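You operate a simulated robot arm through the tools that you are given. There is no shell and no other tool.

You run a simulated robot arm. Do the job below in one go: nothing can be reset, and whatever is moved stays where it is left.

## Task
Rack the filled jar, cap it, shut the orange tub and put the large teal scoop in the middle drawer.
Fine: the jar goes into the orange field of the jar stand; shut the drawer; the other scoops and jars stay. Set down upright: jar.

Only the result counts: the job must be done as asked and must still hold three seconds after the hand-in. Knocking over, shifting, dropping, spilling or breaking anything else fails it. Lids that push on must go on centred and level and be pressed home; caps that screw on are set level and turned clockwise until they are tight.

## Robot
A 7-joint arm with a fingered hand, fixed in place. Base frame: the origin is at the foot of the arm, x ahead of it, y to its left, z up. Lengths are in m, angles in rad, forces in N, time in s.
Its first joint turns from -2.897 to 2.897 rad. Payload 4 kg.
Tool frame: the origin (TCP) lies between the finger pads and is the grasp point; the fingertips stand 0.03 m ahead of it; z points along the fingers, y is the line along which they close. Largest opening 0.104 m; the body of the gripper starts 0.035 m behind the TCP. The gripper is a hand of 4 fingers: y runs from the thumb to the fingers, the wrist lies at [-0.015, -0.113, -0.19] in the tool frame.
Orientation is that of the tool frame in the base frame, as [roll, pitch, yaw] about the fixed x, y, z axes, in that order (R = Rz(yaw) Ry(pitch) Rx(roll)). With the fingers straight down and the wrist toward the robot, the tool's x, y and z point along [0, 1, 0], [1, 0, 0] and [0, 0, -1] of the base frame.

## Interface
- The arm moves only by the tool move_arm. Its argument "steps" is a list of rows, each a list of 6 numbers: the turn, a rotation vector about the base's x, y, z in rad, then the shift along the base's x, y, z in m. In form: [[wx, wy, wz, x, y, z], ...]. A call has 1 to 20 rows; each row is the pose to reach, as a shift and turn from the pose commanded when the call began. A row lasts 0.2 s, in which the tool goes at most 0.05 m and 0.15 rad; a call with a longer step from one row to the next is refused whole. A pose out of reach is approached as far as the arm can. The call stops where the force on the tool passes 90 N (or 10 N more than at its start, if that is more) or the arm is blocked; 0.2 s more then pass. In this call time passes only in rows, and 0.2 s behind the last. The reply holds the time, the measured pose of the TCP, the force on the tool along the base axes, the opening and the grip force, in the units named above and with some noise, with the torque about the TCP (base axes, N m) and any sound that the robot's microphone picked up.
- Cameras (640 x 400 px; columns grow to the right, rows downward): "scene" is fixed at [0.399, -0.4978, 1.5755]; the picture's right is [0.90, -0.43, 0.00], its down [-0.28, -0.59, -0.76] and it looks along [0.33, 0.69, -0.65] (base axes); focal length 252 px, centre (320, 200). "wrist" rides on the gripper at [0.061, -0.092, -0.13] in the tool frame; the picture's right is [-0.81, 0.28, -0.52], its down [-0.53, -0.71, 0.46] and it looks along [-0.24, 0.64, 0.72] (tool axes); focal length 275 px, centre (320, 200). There is no depth. A picture from a camera that has moved, and an enlarged one, comes with that camera's place and axes in the base frame and with its lens.
- capture(camera): a new picture of that camera. The clock stands still meanwhile.
- finger_targets(index, middle, ring, thumb_bend, thumb_turn): sets how far each is bent, from 0 (flat) to 1 (curled in); at 0.3 the hand is open as for a grip, at 0.7 the pads meet at the TCP. One left out holds its place. A second passes; each finger stops where it meets its share of the squeeze, and holds until it gets a number again. It is the only way to open and close the hand. It gives what a move gives, with no picture; readings hold the bend of each and the force on the fingers (four entries, about 0 where the hand has none), thumb and palm. thumb_turn goes from beside the hand (0) to across from the fingers (1), as for a grip.
- inspect(camera, box): a new picture of the part [left, top, right, bottom] of that camera's present view, enlarged. The clock stands still meanwhile.
- hand_in(): hands the job in; it is judged then, once.

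Places have to be worked out from the pictures, the camera data and where the tool is seen. Open the gripper and draw the arm clear of the work before you hand the job in, unless the task says otherwise.

The tools are called by a JSON object that holds its "method" and its "body". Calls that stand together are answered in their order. move_arm: Moves the arm, as the interface text tells. Its arguments: {"type":"object","properties":{"steps":{"type":"array","items":{"type":"array","items":{"type":"number"}}}},"required":["steps"]} The other tools are called the same way: finger_targets (index, middle, ring, thumb_bend, thumb_turn) moves the fingers one by one; capture (camera) takes a picture; inspect (camera, box) takes an enlarged picture of a part of a camera's view; hand_in () hands the job in.

At the start:

```text
time: 0.0
eef_pos: [0.387, 0.3467, 1.3612]
tool_rot: [3.141, 0.001, 1.57]
wrist_force: [-0.6, 0.2, 0.6]
torque: [0.03, -0.02, 0.03]
finger_gap: 0.1037
grip_force: 0.0
shape: jaw
bend: [0.3, 0.3, 0.3, 0.3, 0.98]
finger forces: [0.1, 0.1, 0.0, 0.1, 0.0, 0.0]
```

scene: 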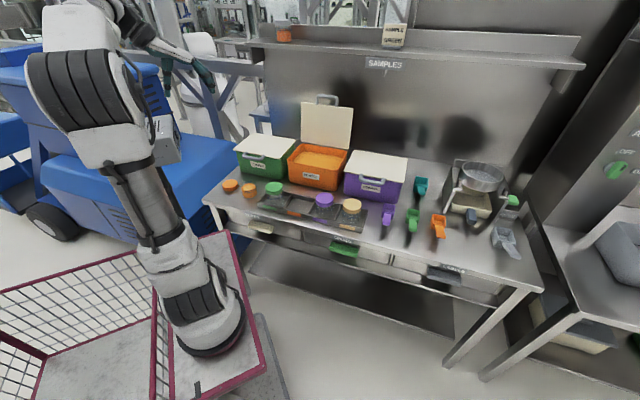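
wrist: 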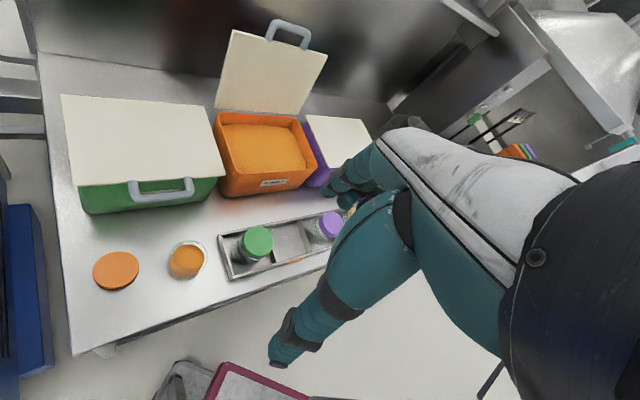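

I see the bench with three tubs (orange one open), a jar stand with jars, a loose orange lid and an open filled jar, and scoops on the right. I'll enlarge the relevant parts first.

{"method": "inspect", "body": {"camera": "scene", "box": [210, 150, 370, 250]}}

{"method": "inspect", "body": {"camera": "scene", "box": [340, 150, 540, 275]}}

{"method": "inspect", "body": {"camera": "wrist", "box": [60, 180, 380, 380]}}

{"method": "inspect", "body": {"camera": "wrist", "box": [60, 0, 380, 200]}}

{"method": "inspect", "body": {"camera": "scene", "box": [230, 200, 550, 400]}}

```text
4.00 times, centred on (290, 200) of scene
camera zoom: at [0.399, -0.4978, 1.5755], right [0.9, -0.43, 0.0], down [-0.28, -0.59, -0.76], along [0.33, 0.69, -0.65], focal length 1006 px, centre (440, 200)
```

zoom: 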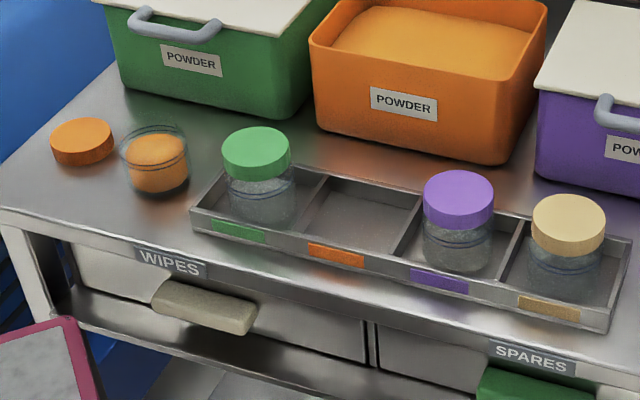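

```text
3.20 times, centred on (440, 212) of scene
camera zoom: at [0.399, -0.4978, 1.5755], right [0.9, -0.43, 0.0], down [-0.28, -0.59, -0.76], along [0.33, 0.69, -0.65], focal length 805 px, centre (-64, 160)
```

zoom: 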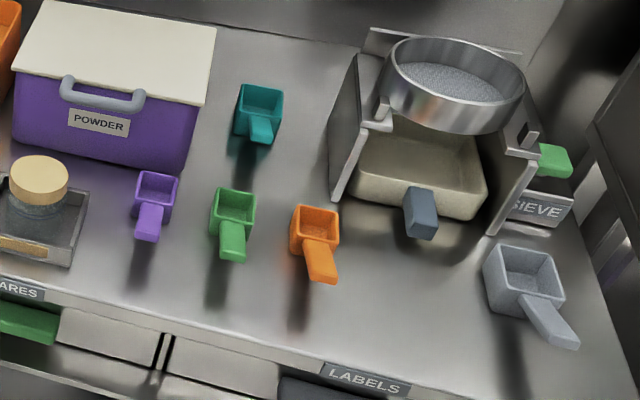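

```text
2.00 times, centred on (220, 280) of wrist
camera zoom: at [0.2943, 0.4091, 1.4931], right [0.28, -0.81, 0.52], down [-0.71, -0.53, -0.46], along [0.64, -0.24, -0.72], focal length 551 px, centre (520, 40)
```

zoom: 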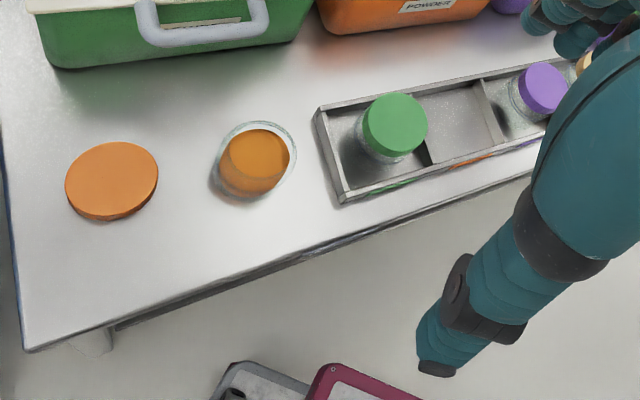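

```text
2.00 times, centred on (220, 100) of wrist
camera zoom: at [0.2943, 0.4091, 1.4931], right [0.28, -0.81, 0.52], down [-0.71, -0.53, -0.46], along [0.64, -0.24, -0.72], focal length 551 px, centre (520, 400)
```

zoom: 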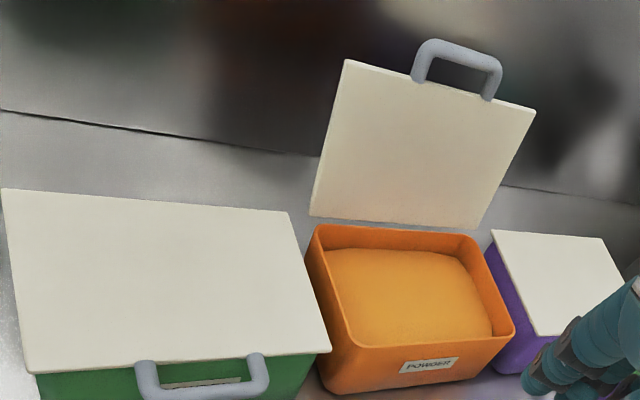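

```text
2.00 times, centred on (390, 300) of scene
camera zoom: at [0.399, -0.4978, 1.5755], right [0.9, -0.43, 0.0], down [-0.28, -0.59, -0.76], along [0.33, 0.69, -0.65], focal length 503 px, centre (180, 0)
```

zoom: 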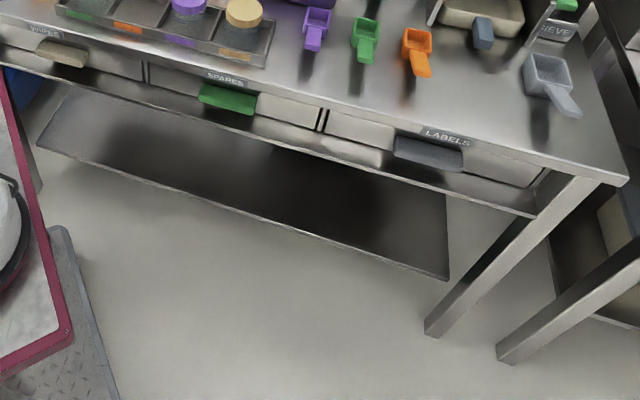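

The first triangulation puts the bench top at about z 0.84 and the bench normal near 44° yaw. I'll check the hand in the scene view for calibration, and look closer at the tub and the far shelf.

{"method": "inspect", "body": {"camera": "scene", "box": [60, 0, 260, 125]}}

{"method": "inspect", "body": {"camera": "scene", "box": [230, 80, 430, 205]}}

{"method": "inspect", "body": {"camera": "wrist", "box": [400, 0, 640, 150]}}

{"method": "inspect", "body": {"camera": "scene", "box": [380, 160, 460, 210]}}

```text
3.20 times, centred on (160, 62) of scene
camera zoom: at [0.399, -0.4978, 1.5755], right [0.9, -0.43, 0.0], down [-0.28, -0.59, -0.76], along [0.33, 0.69, -0.65], focal length 805 px, centre (832, 640)
```

zoom: 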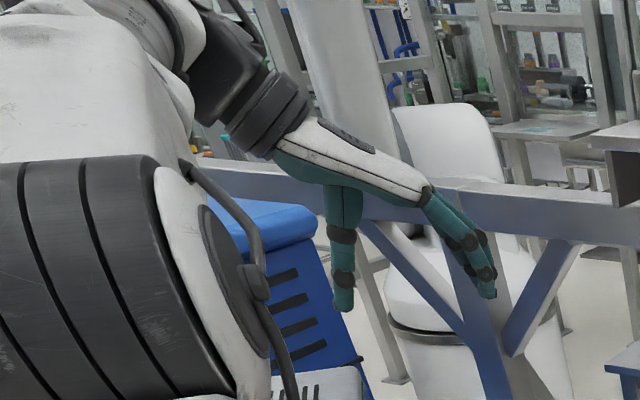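

```text
3.20 times, centred on (330, 142) of scene
camera zoom: at [0.399, -0.4978, 1.5755], right [0.9, -0.43, 0.0], down [-0.28, -0.59, -0.76], along [0.33, 0.69, -0.65], focal length 805 px, centre (288, 384)
```

zoom: 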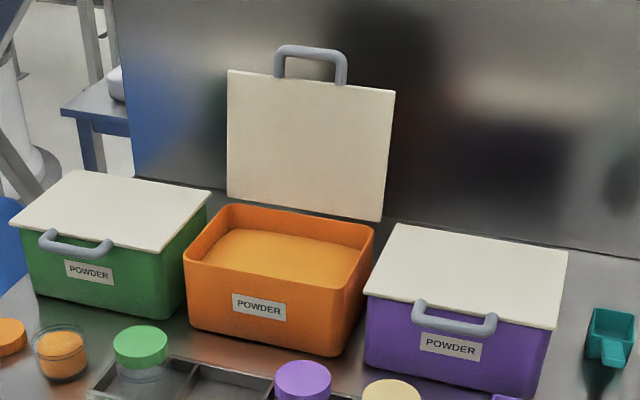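

```text
2.67 times, centred on (520, 75) of wrist
camera zoom: at [0.2943, 0.4091, 1.4931], right [0.28, -0.81, 0.52], down [-0.71, -0.53, -0.46], along [0.64, -0.24, -0.72], focal length 734 px, centre (-213, 533)
```

zoom: 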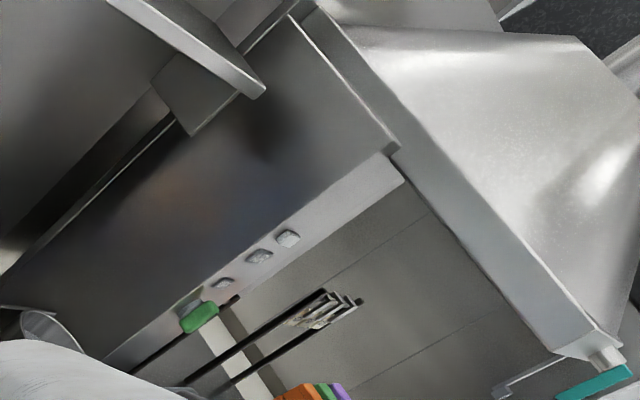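

```text
8.00 times, centred on (420, 185) of scene
camera zoom: at [0.399, -0.4978, 1.5755], right [0.9, -0.43, 0.0], down [-0.28, -0.59, -0.76], along [0.33, 0.69, -0.65], focal length 2012 px, centre (-480, 320)
```

zoom: 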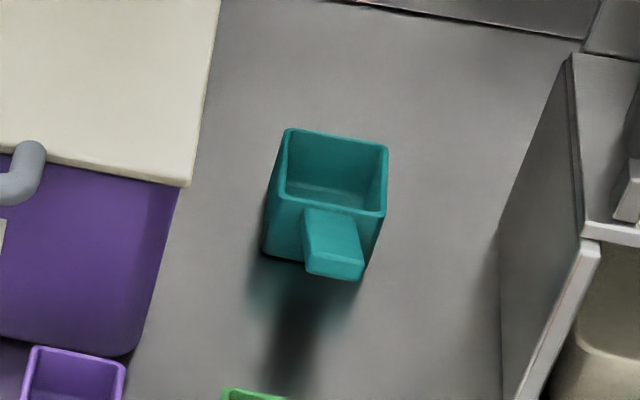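

The hand's predicted and seen positions agree. I turn the tool to face the bench squarely (about +0.74 rad) and come down to z about 1.15 for a closer look at the jars.

{"method": "move_arm", "body": {"steps": [[0, 0, 0.148, 0.0126, 0.0146, -0.042], [0, 0, 0.296, 0.0252, 0.0292, -0.084], [0, 0, 0.444, 0.0378, 0.0438, -0.126], [0, 0, 0.592, 0.0504, 0.0584, -0.168], [0, 0, 0.74, 0.063, 0.073, -0.21]]}}

{"method": "capture", "body": {"camera": "wrist"}}

{"method": "capture", "body": {"camera": "scene"}}

```text
time: 1.2
eef_pos: [0.4476, 0.4181, 1.1524]
tool_rot: [3.139, 0.002, 2.314]
wrist_force: [-1.0, 0.6, -0.1]
torque: [-0.04, -0.01, 0.04]
finger_gap: 0.1037
grip_force: 0.2
shape: jaw
bend: [0.3, 0.3, 0.3, 0.3, 0.98]
finger forces: [0.0, 0.0, 0.0, 0.0, 0.1, 0.0]
```

```text
taken
camera wrist: at [0.3385, 0.4024, 1.2831], right [0.75, -0.41, 0.52], down [-0.16, -0.87, -0.46], along [0.64, 0.26, -0.72], focal length 275 px, centre (320, 200)
```

wrist: 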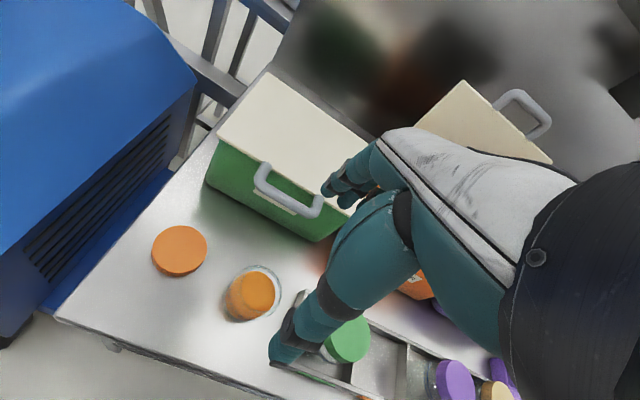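

```text
taken
```

scene: 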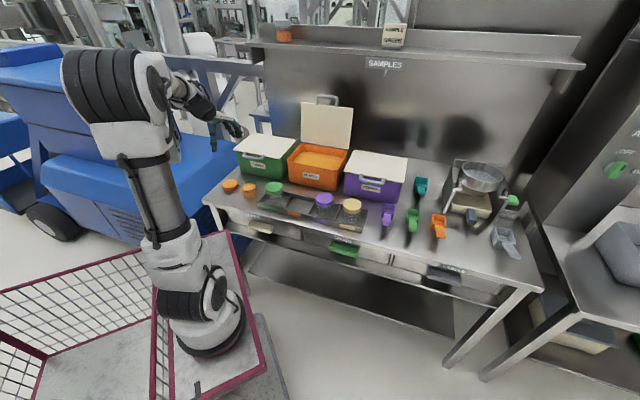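

Both wrist views agree that the lid's top is at z about 0.850 at (0.430, 0.526). Next I swing right along the bench, above everything, to look at the scoops and the reach there.

{"method": "move_arm", "body": {"steps": [[0, 0, -0.059, 0.032, -0.0335, 0], [0, 0, -0.118, 0.064, -0.067, 0], [0, 0, -0.177, 0.096, -0.1005, 0], [0, 0, -0.236, 0.128, -0.134, 0], [0, 0, -0.295, 0.16, -0.1675, 0], [0, 0, -0.354, 0.192, -0.201, 0], [0, 0, -0.413, 0.224, -0.2345, 0], [0, 0, -0.472, 0.256, -0.268, 0], [0, 0, -0.531, 0.288, -0.3015, 0], [0, 0, -0.59, 0.32, -0.335, 0], [0, 0, -0.65, 0.352, -0.3685, 0]]}}

{"method": "capture", "body": {"camera": "wrist"}}

{"method": "capture", "body": {"camera": "scene"}}

```text
time: 3.6
eef_pos: [0.8032, 0.0519, 1.1539]
tool_rot: [3.14, 0.0, 1.661]
wrist_force: [0.1, 0.2, 0.8]
torque: [0.01, 0.03, 0.02]
finger_gap: 0.1034
grip_force: 0.2
shape: jaw
bend: [0.3, 0.3, 0.3, 0.3, 0.98]
finger forces: [0.0, 0.0, 0.0, 0.1, 0.1, 0.1]
```

```text
taken
camera wrist: at [0.7041, 0.1045, 1.2842], right [0.35, -0.78, 0.52], down [-0.66, -0.59, -0.46], along [0.66, -0.18, -0.72], focal length 275 px, centre (320, 200)
```

wrist: 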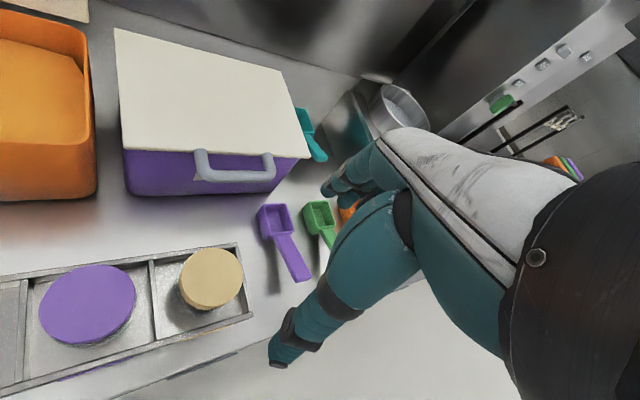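

```text
taken
```

scene: 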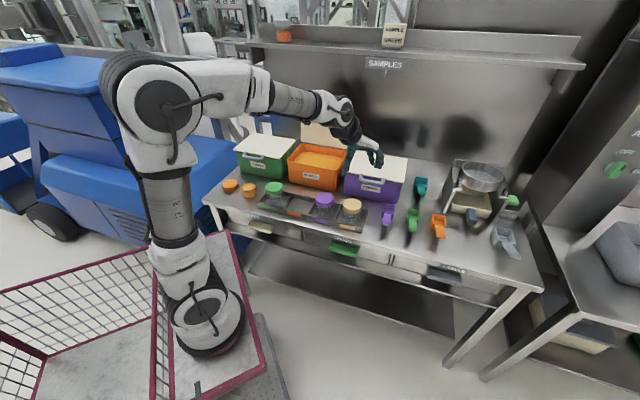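

Reach looks to have slack when the tool is tilted (upper arm still upright). I go back over the jar at z about 1.05 to measure it closely before gripping.

{"method": "move_arm", "body": {"steps": [[0, 0, 0.057, -0.0275, 0.0344, 0], [0, 0, 0.115, -0.0551, 0.0687, 0], [0, 0, 0.172, -0.0826, 0.1031, 0], [0, 0, 0.229, -0.1102, 0.1375, 0], [0, 0, 0.286, -0.1377, 0.1718, 0], [0, 0, 0.344, -0.1653, 0.2062, -0.02], [0, 0, 0.401, -0.1928, 0.2405, -0.04], [0, 0, 0.458, -0.2204, 0.2749, -0.06], [0, 0, 0.515, -0.2479, 0.3093, -0.08], [0, 0, 0.573, -0.2755, 0.3436, -0.1], [0, 0, 0.63, -0.303, 0.378, -0.104]]}}

{"method": "capture", "body": {"camera": "wrist"}}

{"method": "inspect", "body": {"camera": "wrist", "box": [120, 200, 360, 350]}}

{"method": "inspect", "body": {"camera": "scene", "box": [215, 165, 295, 215]}}

```text
time: 6.0
eef_pos: [0.4998, 0.4297, 1.0474]
tool_rot: [-3.141, 0.001, 2.29]
wrist_force: [0.3, 0.4, -0.5]
torque: [-0.05, 0.0, -0.02]
finger_gap: 0.1038
grip_force: 0.0
shape: jaw
bend: [0.3, 0.3, 0.3, 0.3, 0.98]
finger forces: [0.0, 0.0, 0.0, 0.1, 0.0, 0.0]
```

```text
taken
camera wrist: at [0.3884, 0.4161, 1.1781], right [0.74, -0.43, 0.52], down [-0.18, -0.87, -0.46], along [0.65, 0.24, -0.72], focal length 275 px, centre (320, 200)
```

wrist: 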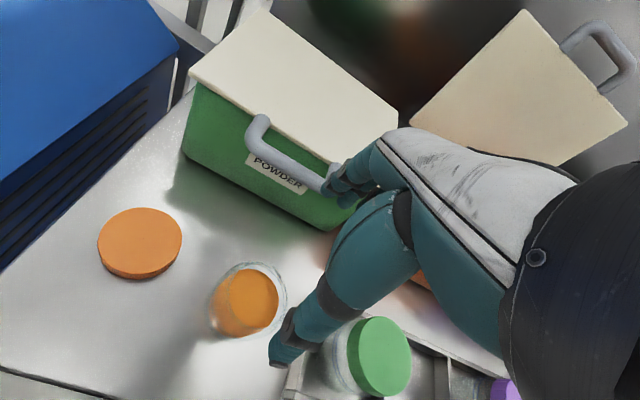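

```text
2.67 times, centred on (240, 275) of wrist
camera zoom: at [0.3884, 0.4161, 1.1781], right [0.74, -0.43, 0.52], down [-0.18, -0.87, -0.46], along [0.65, 0.24, -0.72], focal length 734 px, centre (533, 0)
```

zoom: 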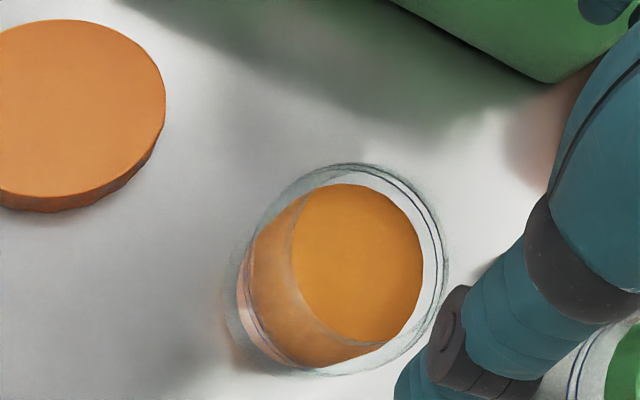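

```text
8.00 times, centred on (255, 190) of scene
camera zoom: at [0.399, -0.4978, 1.5755], right [0.9, -0.43, 0.0], down [-0.28, -0.59, -0.76], along [0.33, 0.69, -0.65], focal length 2012 px, centre (840, 280)
```

zoom: 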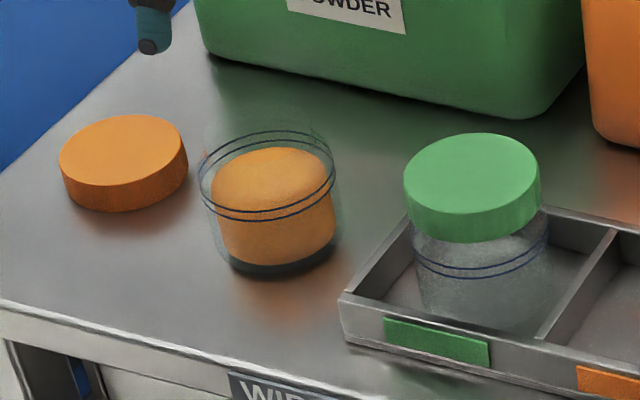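

The jar is about 7 cm tall with its centre near (0.496, 0.42), and thread rings suggest a screw cap. I move over to view the stand's orange field closely before gripping anything.

{"method": "move_arm", "body": {"steps": [[0, 0, 0, 0.03, -0.038, 0.033], [0, 0, 0, 0.06, -0.076, 0.033], [0, 0, 0, 0.09, -0.115, 0.033], [0, 0, 0, 0.12, -0.153, 0.033], [0, 0, 0, 0.15, -0.19, 0.033], [0, 0, 0, 0.18, -0.225, 0.033]]}}

{"method": "capture", "body": {"camera": "wrist"}}

{"method": "inspect", "body": {"camera": "wrist", "box": [60, 150, 380, 350]}}

{"method": "inspect", "body": {"camera": "scene", "box": [255, 175, 375, 250]}}

```text
refused: row 1 steps farther than a row can; nothing moved
```

```text
taken
camera wrist: at [0.3884, 0.4161, 1.1781], right [0.74, -0.43, 0.52], down [-0.18, -0.87, -0.46], along [0.65, 0.24, -0.72], focal length 275 px, centre (320, 200)
```

wrist: 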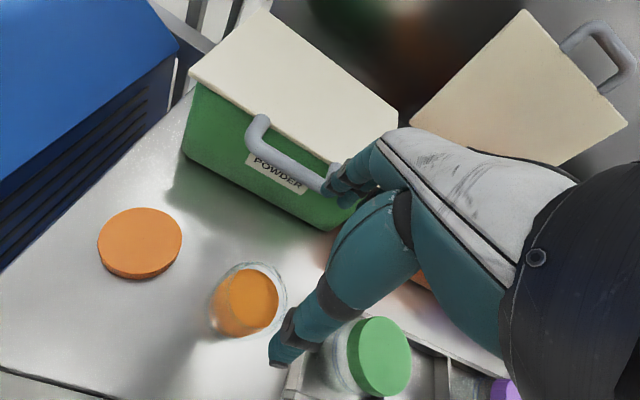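

```text
2.00 times, centred on (220, 250) of wrist
camera zoom: at [0.3884, 0.4161, 1.1781], right [0.74, -0.43, 0.52], down [-0.18, -0.87, -0.46], along [0.65, 0.24, -0.72], focal length 551 px, centre (520, 100)
```

zoom: 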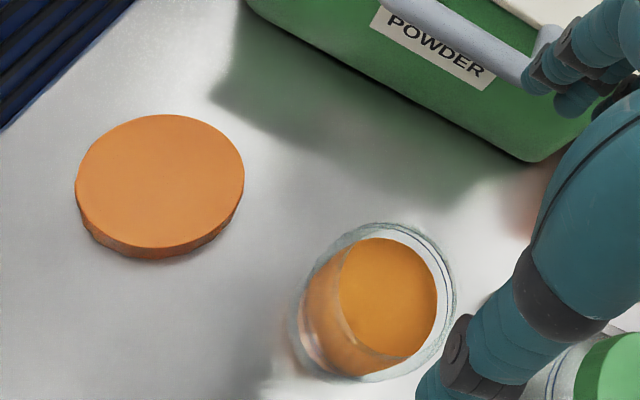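

```text
5.33 times, centred on (315, 212) of scene
camera zoom: at [0.399, -0.4978, 1.5755], right [0.9, -0.43, 0.0], down [-0.28, -0.59, -0.76], along [0.33, 0.69, -0.65], focal length 1341 px, centre (347, 133)
```

zoom: 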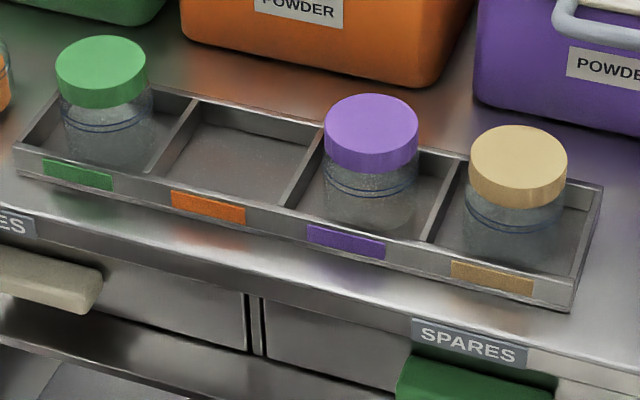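

The first step was a hair too long. I redo the move with the lift spread out.

{"method": "move_arm", "body": {"steps": [[0, 0, 0, 0.026, -0.033, 0.006], [0, 0, 0, 0.052, -0.066, 0.012], [0, 0, 0, 0.078, -0.099, 0.018], [0, 0, 0, 0.104, -0.132, 0.024], [0, 0, 0, 0.13, -0.165, 0.03], [0, 0, 0, 0.156, -0.198, 0.033], [0, 0, 0, 0.18, -0.228, 0.033]]}}

{"method": "capture", "body": {"camera": "wrist"}}

{"method": "inspect", "body": {"camera": "wrist", "box": [60, 150, 380, 350]}}

```text
time: 7.6
eef_pos: [0.6811, 0.2018, 1.0804]
tool_rot: [3.14, -0.001, 2.292]
wrist_force: [0.1, -0.1, 0.9]
torque: [-0.02, -0.02, 0.0]
finger_gap: 0.1037
grip_force: 0.0
shape: jaw
bend: [0.3, 0.3, 0.3, 0.3, 0.98]
finger forces: [0.1, 0.1, 0.2, 0.0, 0.1, 0.0]
```

```text
taken
camera wrist: at [0.5698, 0.1885, 1.2104], right [0.74, -0.43, 0.52], down [-0.18, -0.87, -0.46], along [0.65, 0.24, -0.72], focal length 275 px, centre (320, 200)
```

wrist: 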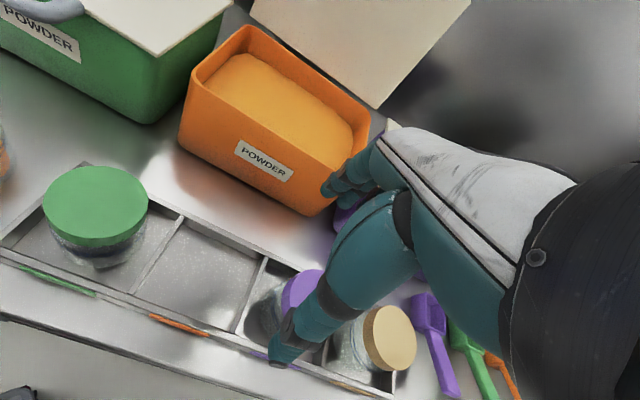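

```text
2.00 times, centred on (220, 250) of wrist
camera zoom: at [0.5698, 0.1885, 1.2104], right [0.74, -0.43, 0.52], down [-0.18, -0.87, -0.46], along [0.65, 0.24, -0.72], focal length 551 px, centre (520, 100)
```

zoom: 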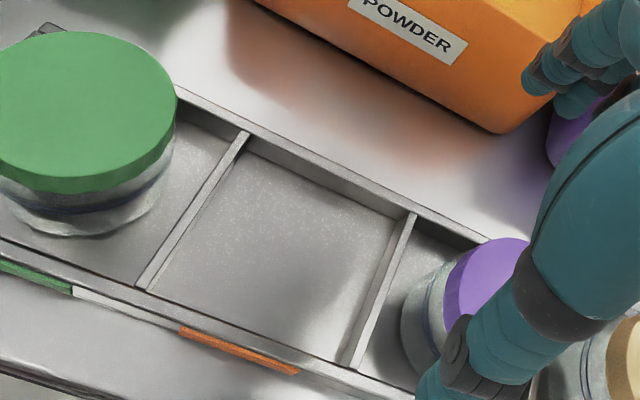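

Triangulating the green cap over a long baseline gives z about 0.94, so the bench top is nearer 0.855. That puts the jar centre near (0.486, 0.421) and the orange field centre near (0.658, 0.245). I go above the jar for a check.

{"method": "move_arm", "body": {"steps": [[0, 0, 0.01, -0.032, 0.036, 0], [0, 0, 0.02, -0.064, 0.072, 0], [0, 0, 0.03, -0.096, 0.108, 0], [0, 0, 0.04, -0.128, 0.144, -0.01], [0, 0, 0.05, -0.16, 0.18, -0.02], [0, 0, 0.06, -0.185, 0.208, -0.05], [0, 0, 0.06, -0.193, 0.2195, -0.09]]}}

{"method": "capture", "body": {"camera": "wrist"}}

{"method": "inspect", "body": {"camera": "scene", "box": [200, 130, 320, 205]}}

```text
time: 9.2
eef_pos: [0.4861, 0.4196, 0.9902]
tool_rot: [3.139, -0.001, 2.352]
wrist_force: [0.3, -0.8, 0.4]
torque: [0.03, -0.02, -0.01]
finger_gap: 0.1037
grip_force: 0.0
shape: jaw
bend: [0.3, 0.3, 0.3, 0.3, 0.98]
finger forces: [0.1, 0.1, 0.0, 0.0, 0.1, 0.0]
```

```text
taken
camera wrist: at [0.3768, 0.4002, 1.1213], right [0.77, -0.38, 0.52], down [-0.13, -0.88, -0.46], along [0.63, 0.28, -0.72], focal length 275 px, centre (320, 200)
```

wrist: 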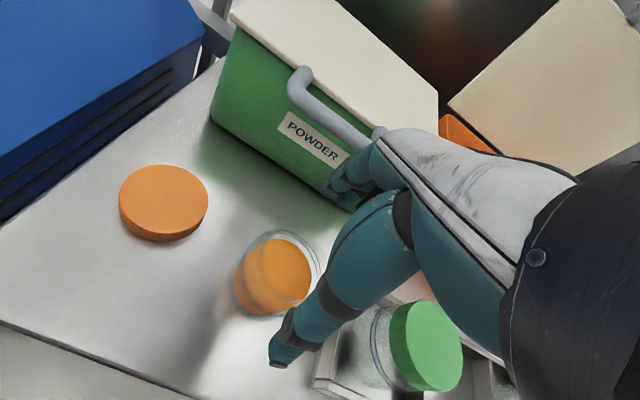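

```text
5.33 times, centred on (260, 168) of scene
camera zoom: at [0.399, -0.4978, 1.5755], right [0.9, -0.43, 0.0], down [-0.28, -0.59, -0.76], along [0.33, 0.69, -0.65], focal length 1341 px, centre (640, 373)
```

zoom: 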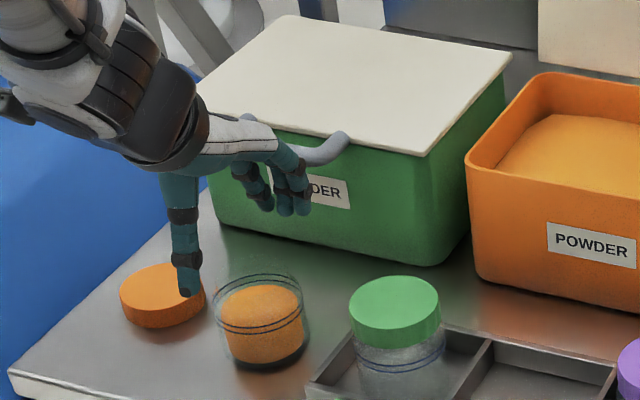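

The jar rim centre works out at about (0.484, 0.422), directly under the TCP. I lower to TCP z about 0.915 with the thumb on the near side and the fingers on the far side.

{"method": "move_arm", "body": {"steps": [[0, 0, 0, -0.001, 0.001, -0.02], [0, 0, 0, -0.002, 0.002, -0.04], [0, 0, 0, -0.002, 0.002, -0.058], [0, 0, 0, -0.002, 0.002, -0.075]]}}

{"method": "capture", "body": {"camera": "wrist"}}

{"method": "inspect", "body": {"camera": "scene", "box": [200, 130, 320, 205]}}

{"method": "inspect", "body": {"camera": "wrist", "box": [220, 150, 420, 275]}}

```text
time: 10.2
eef_pos: [0.4856, 0.4239, 0.9176]
tool_rot: [3.14, 0.0, 2.351]
wrist_force: [0.2, 0.4, -0.4]
torque: [0.0, 0.01, 0.03]
finger_gap: 0.1039
grip_force: 0.1
shape: jaw
bend: [0.3, 0.3, 0.3, 0.3, 0.98]
finger forces: [0.0, 0.0, 0.0, 0.0, 0.1, 0.0]
```

```text
taken
camera wrist: at [0.3757, 0.4034, 1.0475], right [0.77, -0.38, 0.52], down [-0.13, -0.88, -0.46], along [0.63, 0.28, -0.72], focal length 275 px, centre (320, 200)
```

wrist: 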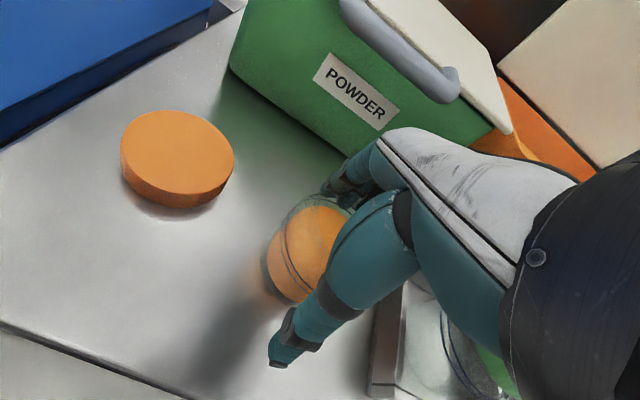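

```text
5.33 times, centred on (260, 168) of scene
camera zoom: at [0.399, -0.4978, 1.5755], right [0.9, -0.43, 0.0], down [-0.28, -0.59, -0.76], along [0.33, 0.69, -0.65], focal length 1341 px, centre (640, 373)
```

zoom: 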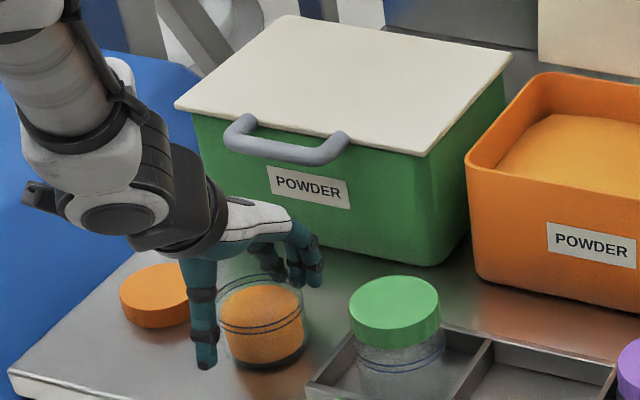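

```text
3.20 times, centred on (320, 212) of wrist
camera zoom: at [0.3757, 0.4034, 1.0475], right [0.77, -0.38, 0.52], down [-0.13, -0.88, -0.46], along [0.63, 0.28, -0.72], focal length 881 px, centre (320, 160)
```

zoom: 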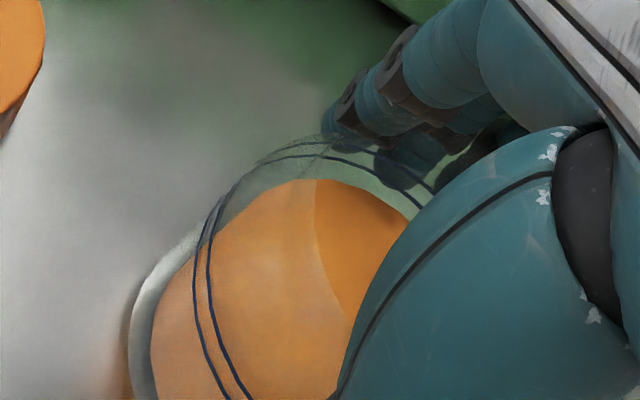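

The hand straddles the jar with no contact. I close the fingers on it.

{"method": "finger_targets", "body": {"index": 0.7, "middle": 0.7, "ring": 0.7, "thumb_bend": 0.7}}

{"method": "inspect", "body": {"camera": "scene", "box": [200, 130, 320, 205]}}

{"method": "capture", "body": {"camera": "wrist"}}

```text
time: 11.2
eef_pos: [0.4858, 0.424, 0.916]
tool_rot: [3.141, 0.0, 2.351]
wrist_force: [2.4, 2.6, 6.8]
torque: [0.26, -0.44, 0.11]
finger_gap: 0.0637
grip_force: 27.5
shape: fingers
bend: [0.5, 0.52, 0.57, 0.47, 0.94]
finger forces: [8.9, 10.0, 9.7, 0.1, 27.0, 0.0]
```

```text
5.33 times, centred on (260, 168) of scene
camera zoom: at [0.399, -0.4978, 1.5755], right [0.9, -0.43, 0.0], down [-0.28, -0.59, -0.76], along [0.33, 0.69, -0.65], focal length 1341 px, centre (640, 373)
```

zoom: 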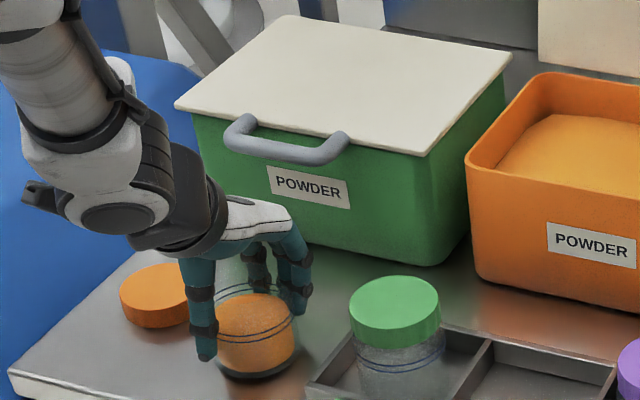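

```text
taken
camera wrist: at [0.3758, 0.4036, 1.0479], right [0.77, -0.38, 0.52], down [-0.13, -0.88, -0.46], along [0.63, 0.28, -0.72], focal length 275 px, centre (320, 200)
```

wrist: 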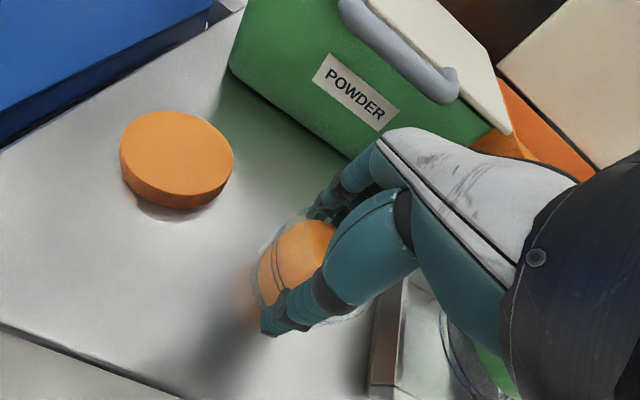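

The grip holds at 27 N on all three fingers and the thumb. I lift slowly and check that the jar comes up level.

{"method": "move_arm", "body": {"steps": [[0, 0, 0, 0, 0, 0.008], [0, 0, 0, 0, 0, 0.02], [0, 0, 0, 0, 0, 0.035]]}}

{"method": "inspect", "body": {"camera": "scene", "box": [200, 130, 320, 205]}}

{"method": "inspect", "body": {"camera": "wrist", "box": [180, 150, 420, 300]}}

```text
time: 12.0
eef_pos: [0.4846, 0.4229, 0.9505]
tool_rot: [3.141, -0.001, 2.349]
wrist_force: [-0.7, 0.4, -3.1]
torque: [0.01, -0.05, -0.02]
finger_gap: 0.0637
grip_force: 26.8
shape: fingers
bend: [0.51, 0.53, 0.58, 0.46, 0.94]
finger forces: [8.3, 8.7, 9.0, 0.0, 27.4, 0.0]
```

```text
5.33 times, centred on (260, 168) of scene
camera zoom: at [0.399, -0.4978, 1.5755], right [0.9, -0.43, 0.0], down [-0.28, -0.59, -0.76], along [0.33, 0.69, -0.65], focal length 1341 px, centre (640, 373)
```

zoom: 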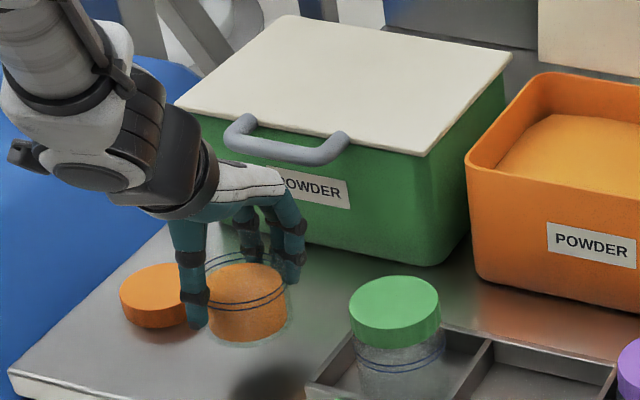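

```text
2.67 times, centred on (300, 225) of wrist
camera zoom: at [0.376, 0.4028, 1.0812], right [0.77, -0.38, 0.52], down [-0.13, -0.88, -0.46], along [0.63, 0.28, -0.72], focal length 734 px, centre (373, 133)
```

zoom: 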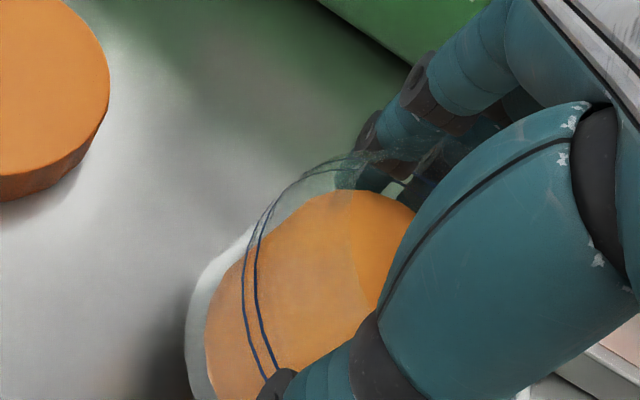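

The jar is up and level. I raise it well above the green cap and carry it over the orange field, then check alignment.

{"method": "move_arm", "body": {"steps": [[0, 0, 0, 0, 0, 0.035], [0, 0, 0, 0, 0, 0.07], [0, 0, 0, 0.005, -0.005, 0.105], [0, 0, 0, 0.03, -0.03, 0.115], [0, 0, 0, 0.06, -0.06, 0.115], [0, 0, 0, 0.09, -0.09, 0.115], [0, 0, 0, 0.12, -0.12, 0.115], [0, 0, 0, 0.148, -0.15, 0.115], [0, 0, 0, 0.165, -0.168, 0.115], [0, 0, 0, 0.174, -0.178, 0.115]]}}

{"method": "capture", "body": {"camera": "wrist"}}

{"method": "inspect", "body": {"camera": "scene", "box": [255, 150, 375, 225]}}

{"method": "inspect", "body": {"camera": "wrist", "box": [130, 180, 370, 330]}}

```text
time: 14.2
eef_pos: [0.658, 0.2445, 1.0653]
tool_rot: [3.141, -0.001, 2.353]
wrist_force: [0.2, 0.2, -3.2]
torque: [0.0, 0.03, 0.02]
finger_gap: 0.0633
grip_force: 26.2
shape: fingers
bend: [0.51, 0.53, 0.58, 0.47, 0.93]
finger forces: [8.3, 8.6, 8.9, 0.0, 27.1, 0.0]
```

```text
taken
camera wrist: at [0.548, 0.2238, 1.1958], right [0.77, -0.38, 0.52], down [-0.13, -0.88, -0.46], along [0.63, 0.28, -0.72], focal length 275 px, centre (320, 200)
```

wrist: 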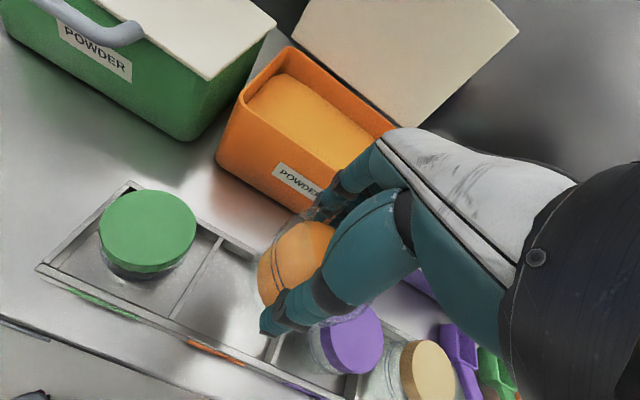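

```text
5.33 times, centred on (315, 188) of scene
camera zoom: at [0.399, -0.4978, 1.5755], right [0.9, -0.43, 0.0], down [-0.28, -0.59, -0.76], along [0.33, 0.69, -0.65], focal length 1341 px, centre (347, 267)
```

zoom: 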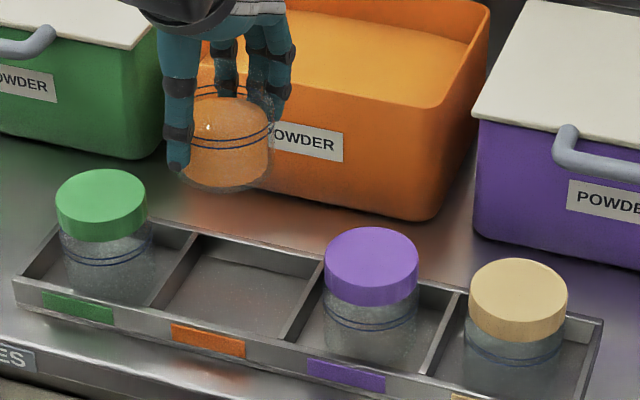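

```text
2.67 times, centred on (250, 255) of wrist
camera zoom: at [0.548, 0.2238, 1.1958], right [0.77, -0.38, 0.52], down [-0.13, -0.88, -0.46], along [0.63, 0.28, -0.72], focal length 734 px, centre (507, 53)
```

zoom: 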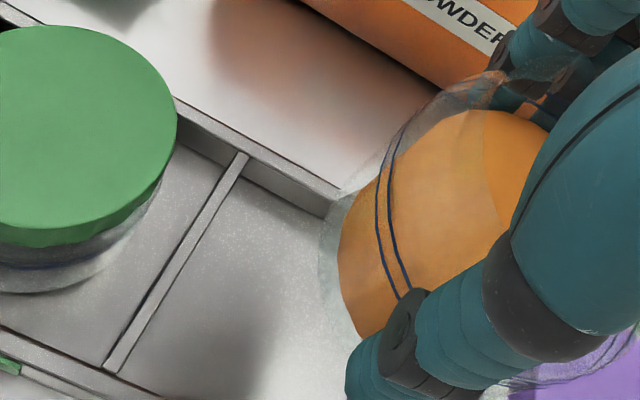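

The field's left divider and the green cap confirm the field centre near (0.660, 0.246). I lower most of the way, stopping about 2 cm above the floor of the field to check.

{"method": "move_arm", "body": {"steps": [[0, 0, 0, 0.001, 0.001, -0.03], [0, 0, 0, 0.002, 0.002, -0.06], [0, 0, 0, 0.002, 0.002, -0.085], [0, 0, 0, 0.002, 0.002, -0.11]]}}

{"method": "capture", "body": {"camera": "wrist"}}

{"method": "inspect", "body": {"camera": "scene", "box": [255, 160, 375, 235]}}

{"method": "inspect", "body": {"camera": "wrist", "box": [130, 180, 370, 330]}}

```text
time: 15.2
eef_pos: [0.6602, 0.2475, 0.9548]
tool_rot: [3.141, -0.002, 2.352]
wrist_force: [-1.1, -0.7, -2.1]
torque: [0.03, 0.02, 0.02]
finger_gap: 0.0633
grip_force: 26.4
shape: fingers
bend: [0.51, 0.53, 0.58, 0.47, 0.93]
finger forces: [8.3, 8.6, 9.0, 0.1, 27.0, 0.0]
```

```text
taken
camera wrist: at [0.5505, 0.2269, 1.0858], right [0.77, -0.38, 0.52], down [-0.13, -0.88, -0.46], along [0.63, 0.28, -0.72], focal length 275 px, centre (320, 200)
```

wrist: 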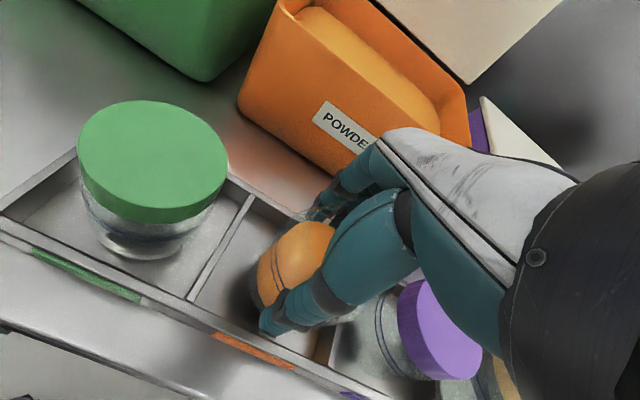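

```text
5.33 times, centred on (315, 198) of scene
camera zoom: at [0.399, -0.4978, 1.5755], right [0.9, -0.43, 0.0], down [-0.28, -0.59, -0.76], along [0.33, 0.69, -0.65], focal length 1341 px, centre (347, 213)
```

zoom: 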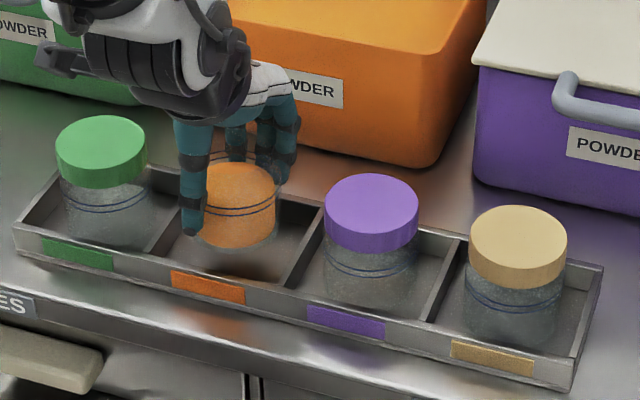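

```text
2.67 times, centred on (250, 255) of wrist
camera zoom: at [0.5505, 0.2269, 1.0858], right [0.77, -0.38, 0.52], down [-0.13, -0.88, -0.46], along [0.63, 0.28, -0.72], focal length 734 px, centre (507, 53)
```

zoom: 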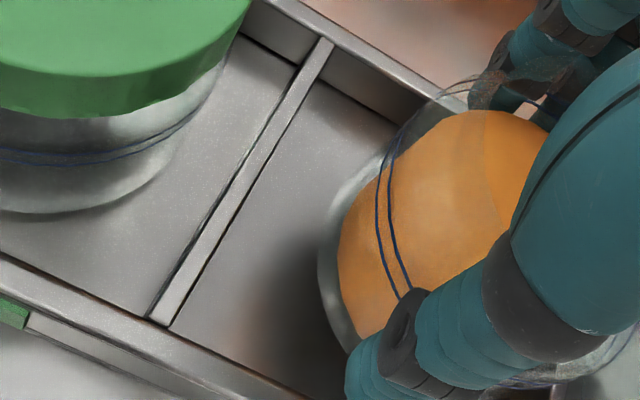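

Jar sits in line with its neighbours. I lower on toward the floor of the field, watching for contact.

{"method": "move_arm", "body": {"steps": [[0, 0, 0, 0, 0, -0.012], [0, 0, 0, 0, 0, -0.024], [0, 0, 0, 0, 0, -0.03]]}}

{"method": "move_arm", "body": {"steps": [[0, 0, 0, 0, 0, -0.003]]}}

{"method": "inspect", "body": {"camera": "scene", "box": [255, 160, 375, 235]}}

```text
time: 16.0
eef_pos: [0.6594, 0.2489, 0.9263]
tool_rot: [3.142, -0.001, 2.352]
wrist_force: [-0.7, -0.2, -3.1]
torque: [0.01, -0.01, 0.0]
finger_gap: 0.0634
grip_force: 26.6
shape: fingers
bend: [0.51, 0.53, 0.58, 0.47, 0.93]
finger forces: [8.5, 8.6, 8.9, 0.0, 27.0, 0.1]
```

```text
time: 16.4
eef_pos: [0.6609, 0.2487, 0.9235]
tool_rot: [3.139, 0.0, 2.352]
wrist_force: [-1.7, -0.2, 4.0]
torque: [0.07, -0.13, -0.02]
finger_gap: 0.0633
grip_force: 27.0
shape: fingers
bend: [0.51, 0.54, 0.59, 0.46, 0.93]
finger forces: [8.3, 8.6, 9.0, 0.0, 28.4, 0.0]
```

```text
5.33 times, centred on (315, 198) of scene
camera zoom: at [0.399, -0.4978, 1.5755], right [0.9, -0.43, 0.0], down [-0.28, -0.59, -0.76], along [0.33, 0.69, -0.65], focal length 1341 px, centre (347, 213)
```

zoom: 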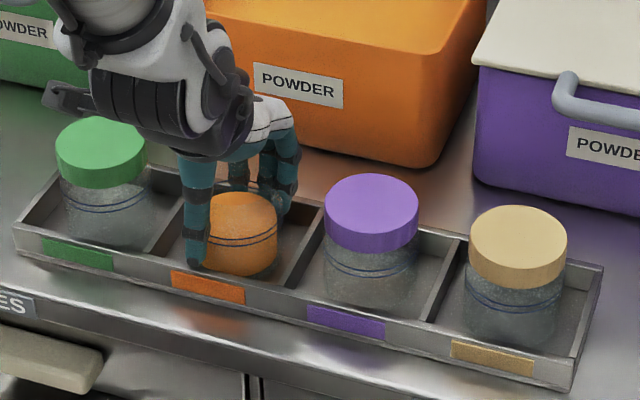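

Contact: vertical force flipped from −3.1 to +4.0 N, so the jar is standing on the field floor. I ease the fingers open partway.

{"method": "finger_targets", "body": {"index": 0.42, "middle": 0.42, "ring": 0.42, "thumb_bend": 0.4}}

{"method": "inspect", "body": {"camera": "scene", "box": [255, 160, 375, 235]}}

{"method": "capture", "body": {"camera": "wrist"}}

```text
time: 17.4
eef_pos: [0.6602, 0.2461, 0.923]
tool_rot: [-3.141, -0.002, 2.352]
wrist_force: [-1.3, -0.6, -0.1]
torque: [-0.02, -0.04, 0.0]
finger_gap: 0.0759
grip_force: 0.5
shape: fingers
bend: [0.42, 0.43, 0.42, 0.4, 0.97]
finger forces: [0.0, 0.6, 0.0, 0.0, 0.3, 0.1]
```

```text
5.33 times, centred on (315, 198) of scene
camera zoom: at [0.399, -0.4978, 1.5755], right [0.9, -0.43, 0.0], down [-0.28, -0.59, -0.76], along [0.33, 0.69, -0.65], focal length 1341 px, centre (347, 213)
```

zoom: 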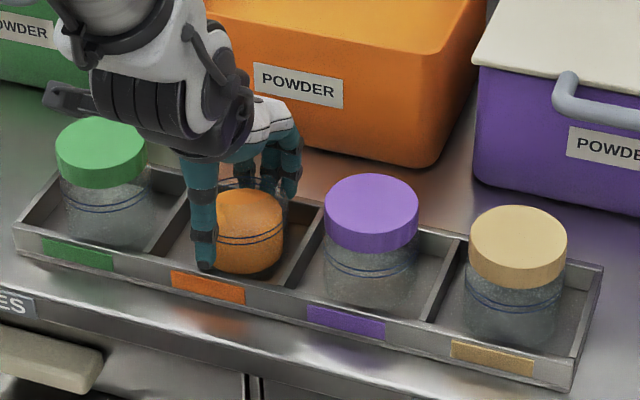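

```text
taken
camera wrist: at [0.5512, 0.2277, 1.0541], right [0.77, -0.38, 0.52], down [-0.13, -0.88, -0.46], along [0.63, 0.28, -0.72], focal length 275 px, centre (320, 200)
```

wrist: 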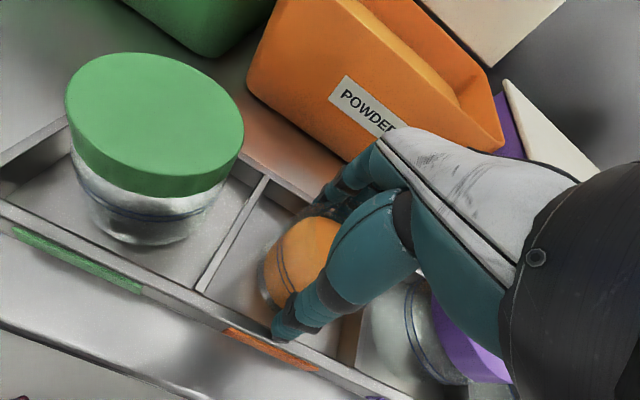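

The jar is released and standing upright; one finger barely touches. I open slightly more, then rise straight up.

{"method": "finger_targets", "body": {"index": 0.37, "middle": 0.37, "ring": 0.37, "thumb_bend": 0.37}}

{"method": "move_arm", "body": {"steps": [[0, 0, 0, 0, 0, 0.01], [0, 0, 0, 0, 0, 0.03], [0, 0, 0, 0, 0, 0.06], [0, 0, 0, 0, 0, 0.1], [0, 0, 0, 0, 0, 0.13]]}}

{"method": "finger_targets", "body": {"index": 0.3, "middle": 0.3, "ring": 0.3, "thumb_bend": 0.3}}

{"method": "inspect", "body": {"camera": "scene", "box": [255, 160, 375, 235]}}

{"method": "capture", "body": {"camera": "wrist"}}

```text
time: 18.4
eef_pos: [0.6605, 0.2483, 0.9231]
tool_rot: [-3.141, 0.0, 2.351]
wrist_force: [-2.6, -2.2, 1.1]
torque: [-0.01, 0.0, -0.03]
finger_gap: 0.0854
grip_force: 1.6
shape: fingers
bend: [0.37, 0.41, 0.37, 0.37, 0.97]
finger forces: [0.0, 3.7, 0.1, 0.0, 0.0, 0.0]
```

```text
time: 19.6
eef_pos: [0.6606, 0.2483, 1.0534]
tool_rot: [-3.139, 0.0, 2.353]
wrist_force: [0.5, 0.3, -0.6]
torque: [0.02, -0.03, 0.03]
finger_gap: 0.0851
grip_force: 0.1
shape: fingers
bend: [0.37, 0.37, 0.37, 0.37, 0.97]
finger forces: [0.0, 0.1, 0.0, 0.1, 0.0, 0.0]
```

```text
time: 20.6
eef_pos: [0.6617, 0.248, 1.0544]
tool_rot: [3.141, 0.0, 2.351]
wrist_force: [0.0, -0.2, -0.7]
torque: [0.0, 0.01, -0.01]
finger_gap: 0.1028
grip_force: 0.1
shape: fingers
bend: [0.3, 0.3, 0.3, 0.3, 0.97]
finger forces: [0.1, 0.1, 0.1, 0.0, 0.0, 0.1]
```

```text
5.33 times, centred on (315, 198) of scene
camera zoom: at [0.399, -0.4978, 1.5755], right [0.9, -0.43, 0.0], down [-0.28, -0.59, -0.76], along [0.33, 0.69, -0.65], focal length 1341 px, centre (347, 213)
```

zoom: 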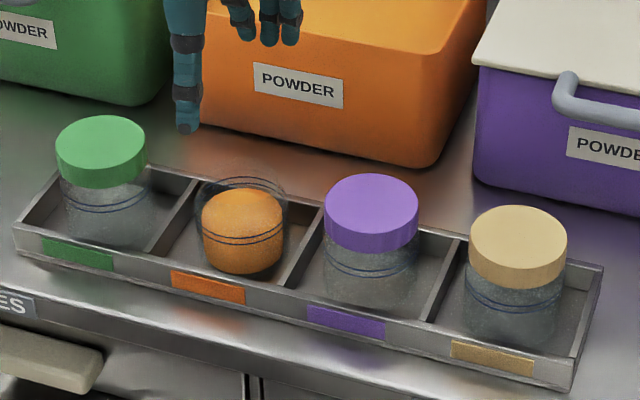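

```text
taken
camera wrist: at [0.5516, 0.2278, 1.1847], right [0.77, -0.38, 0.52], down [-0.13, -0.88, -0.46], along [0.63, 0.28, -0.72], focal length 275 px, centre (320, 200)
```

wrist: 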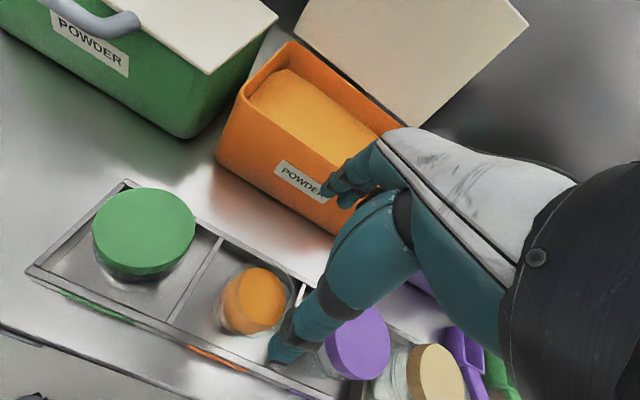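

The jar stands upright in the orange field and the stand hasn't shifted. I zoom in to measure the jar's rim centre.

{"method": "inspect", "body": {"camera": "wrist", "box": [190, 240, 310, 315]}}

{"method": "inspect", "body": {"camera": "scene", "box": [280, 180, 328, 210]}}

```text
5.33 times, centred on (250, 278) of wrist
camera zoom: at [0.5516, 0.2278, 1.1847], right [0.77, -0.38, 0.52], down [-0.13, -0.88, -0.46], along [0.63, 0.28, -0.72], focal length 1468 px, centre (693, -213)
```

zoom: 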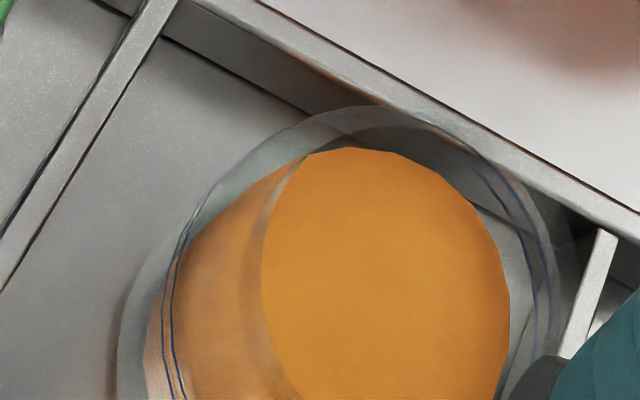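

```text
13.33 times, centred on (304, 195) of scene
camera zoom: at [0.399, -0.4978, 1.5755], right [0.9, -0.43, 0.0], down [-0.28, -0.59, -0.76], along [0.33, 0.69, -0.65], focal length 3353 px, centre (533, 267)
```

zoom: 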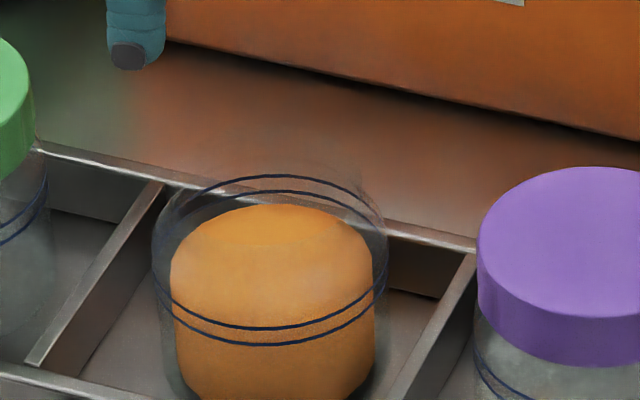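

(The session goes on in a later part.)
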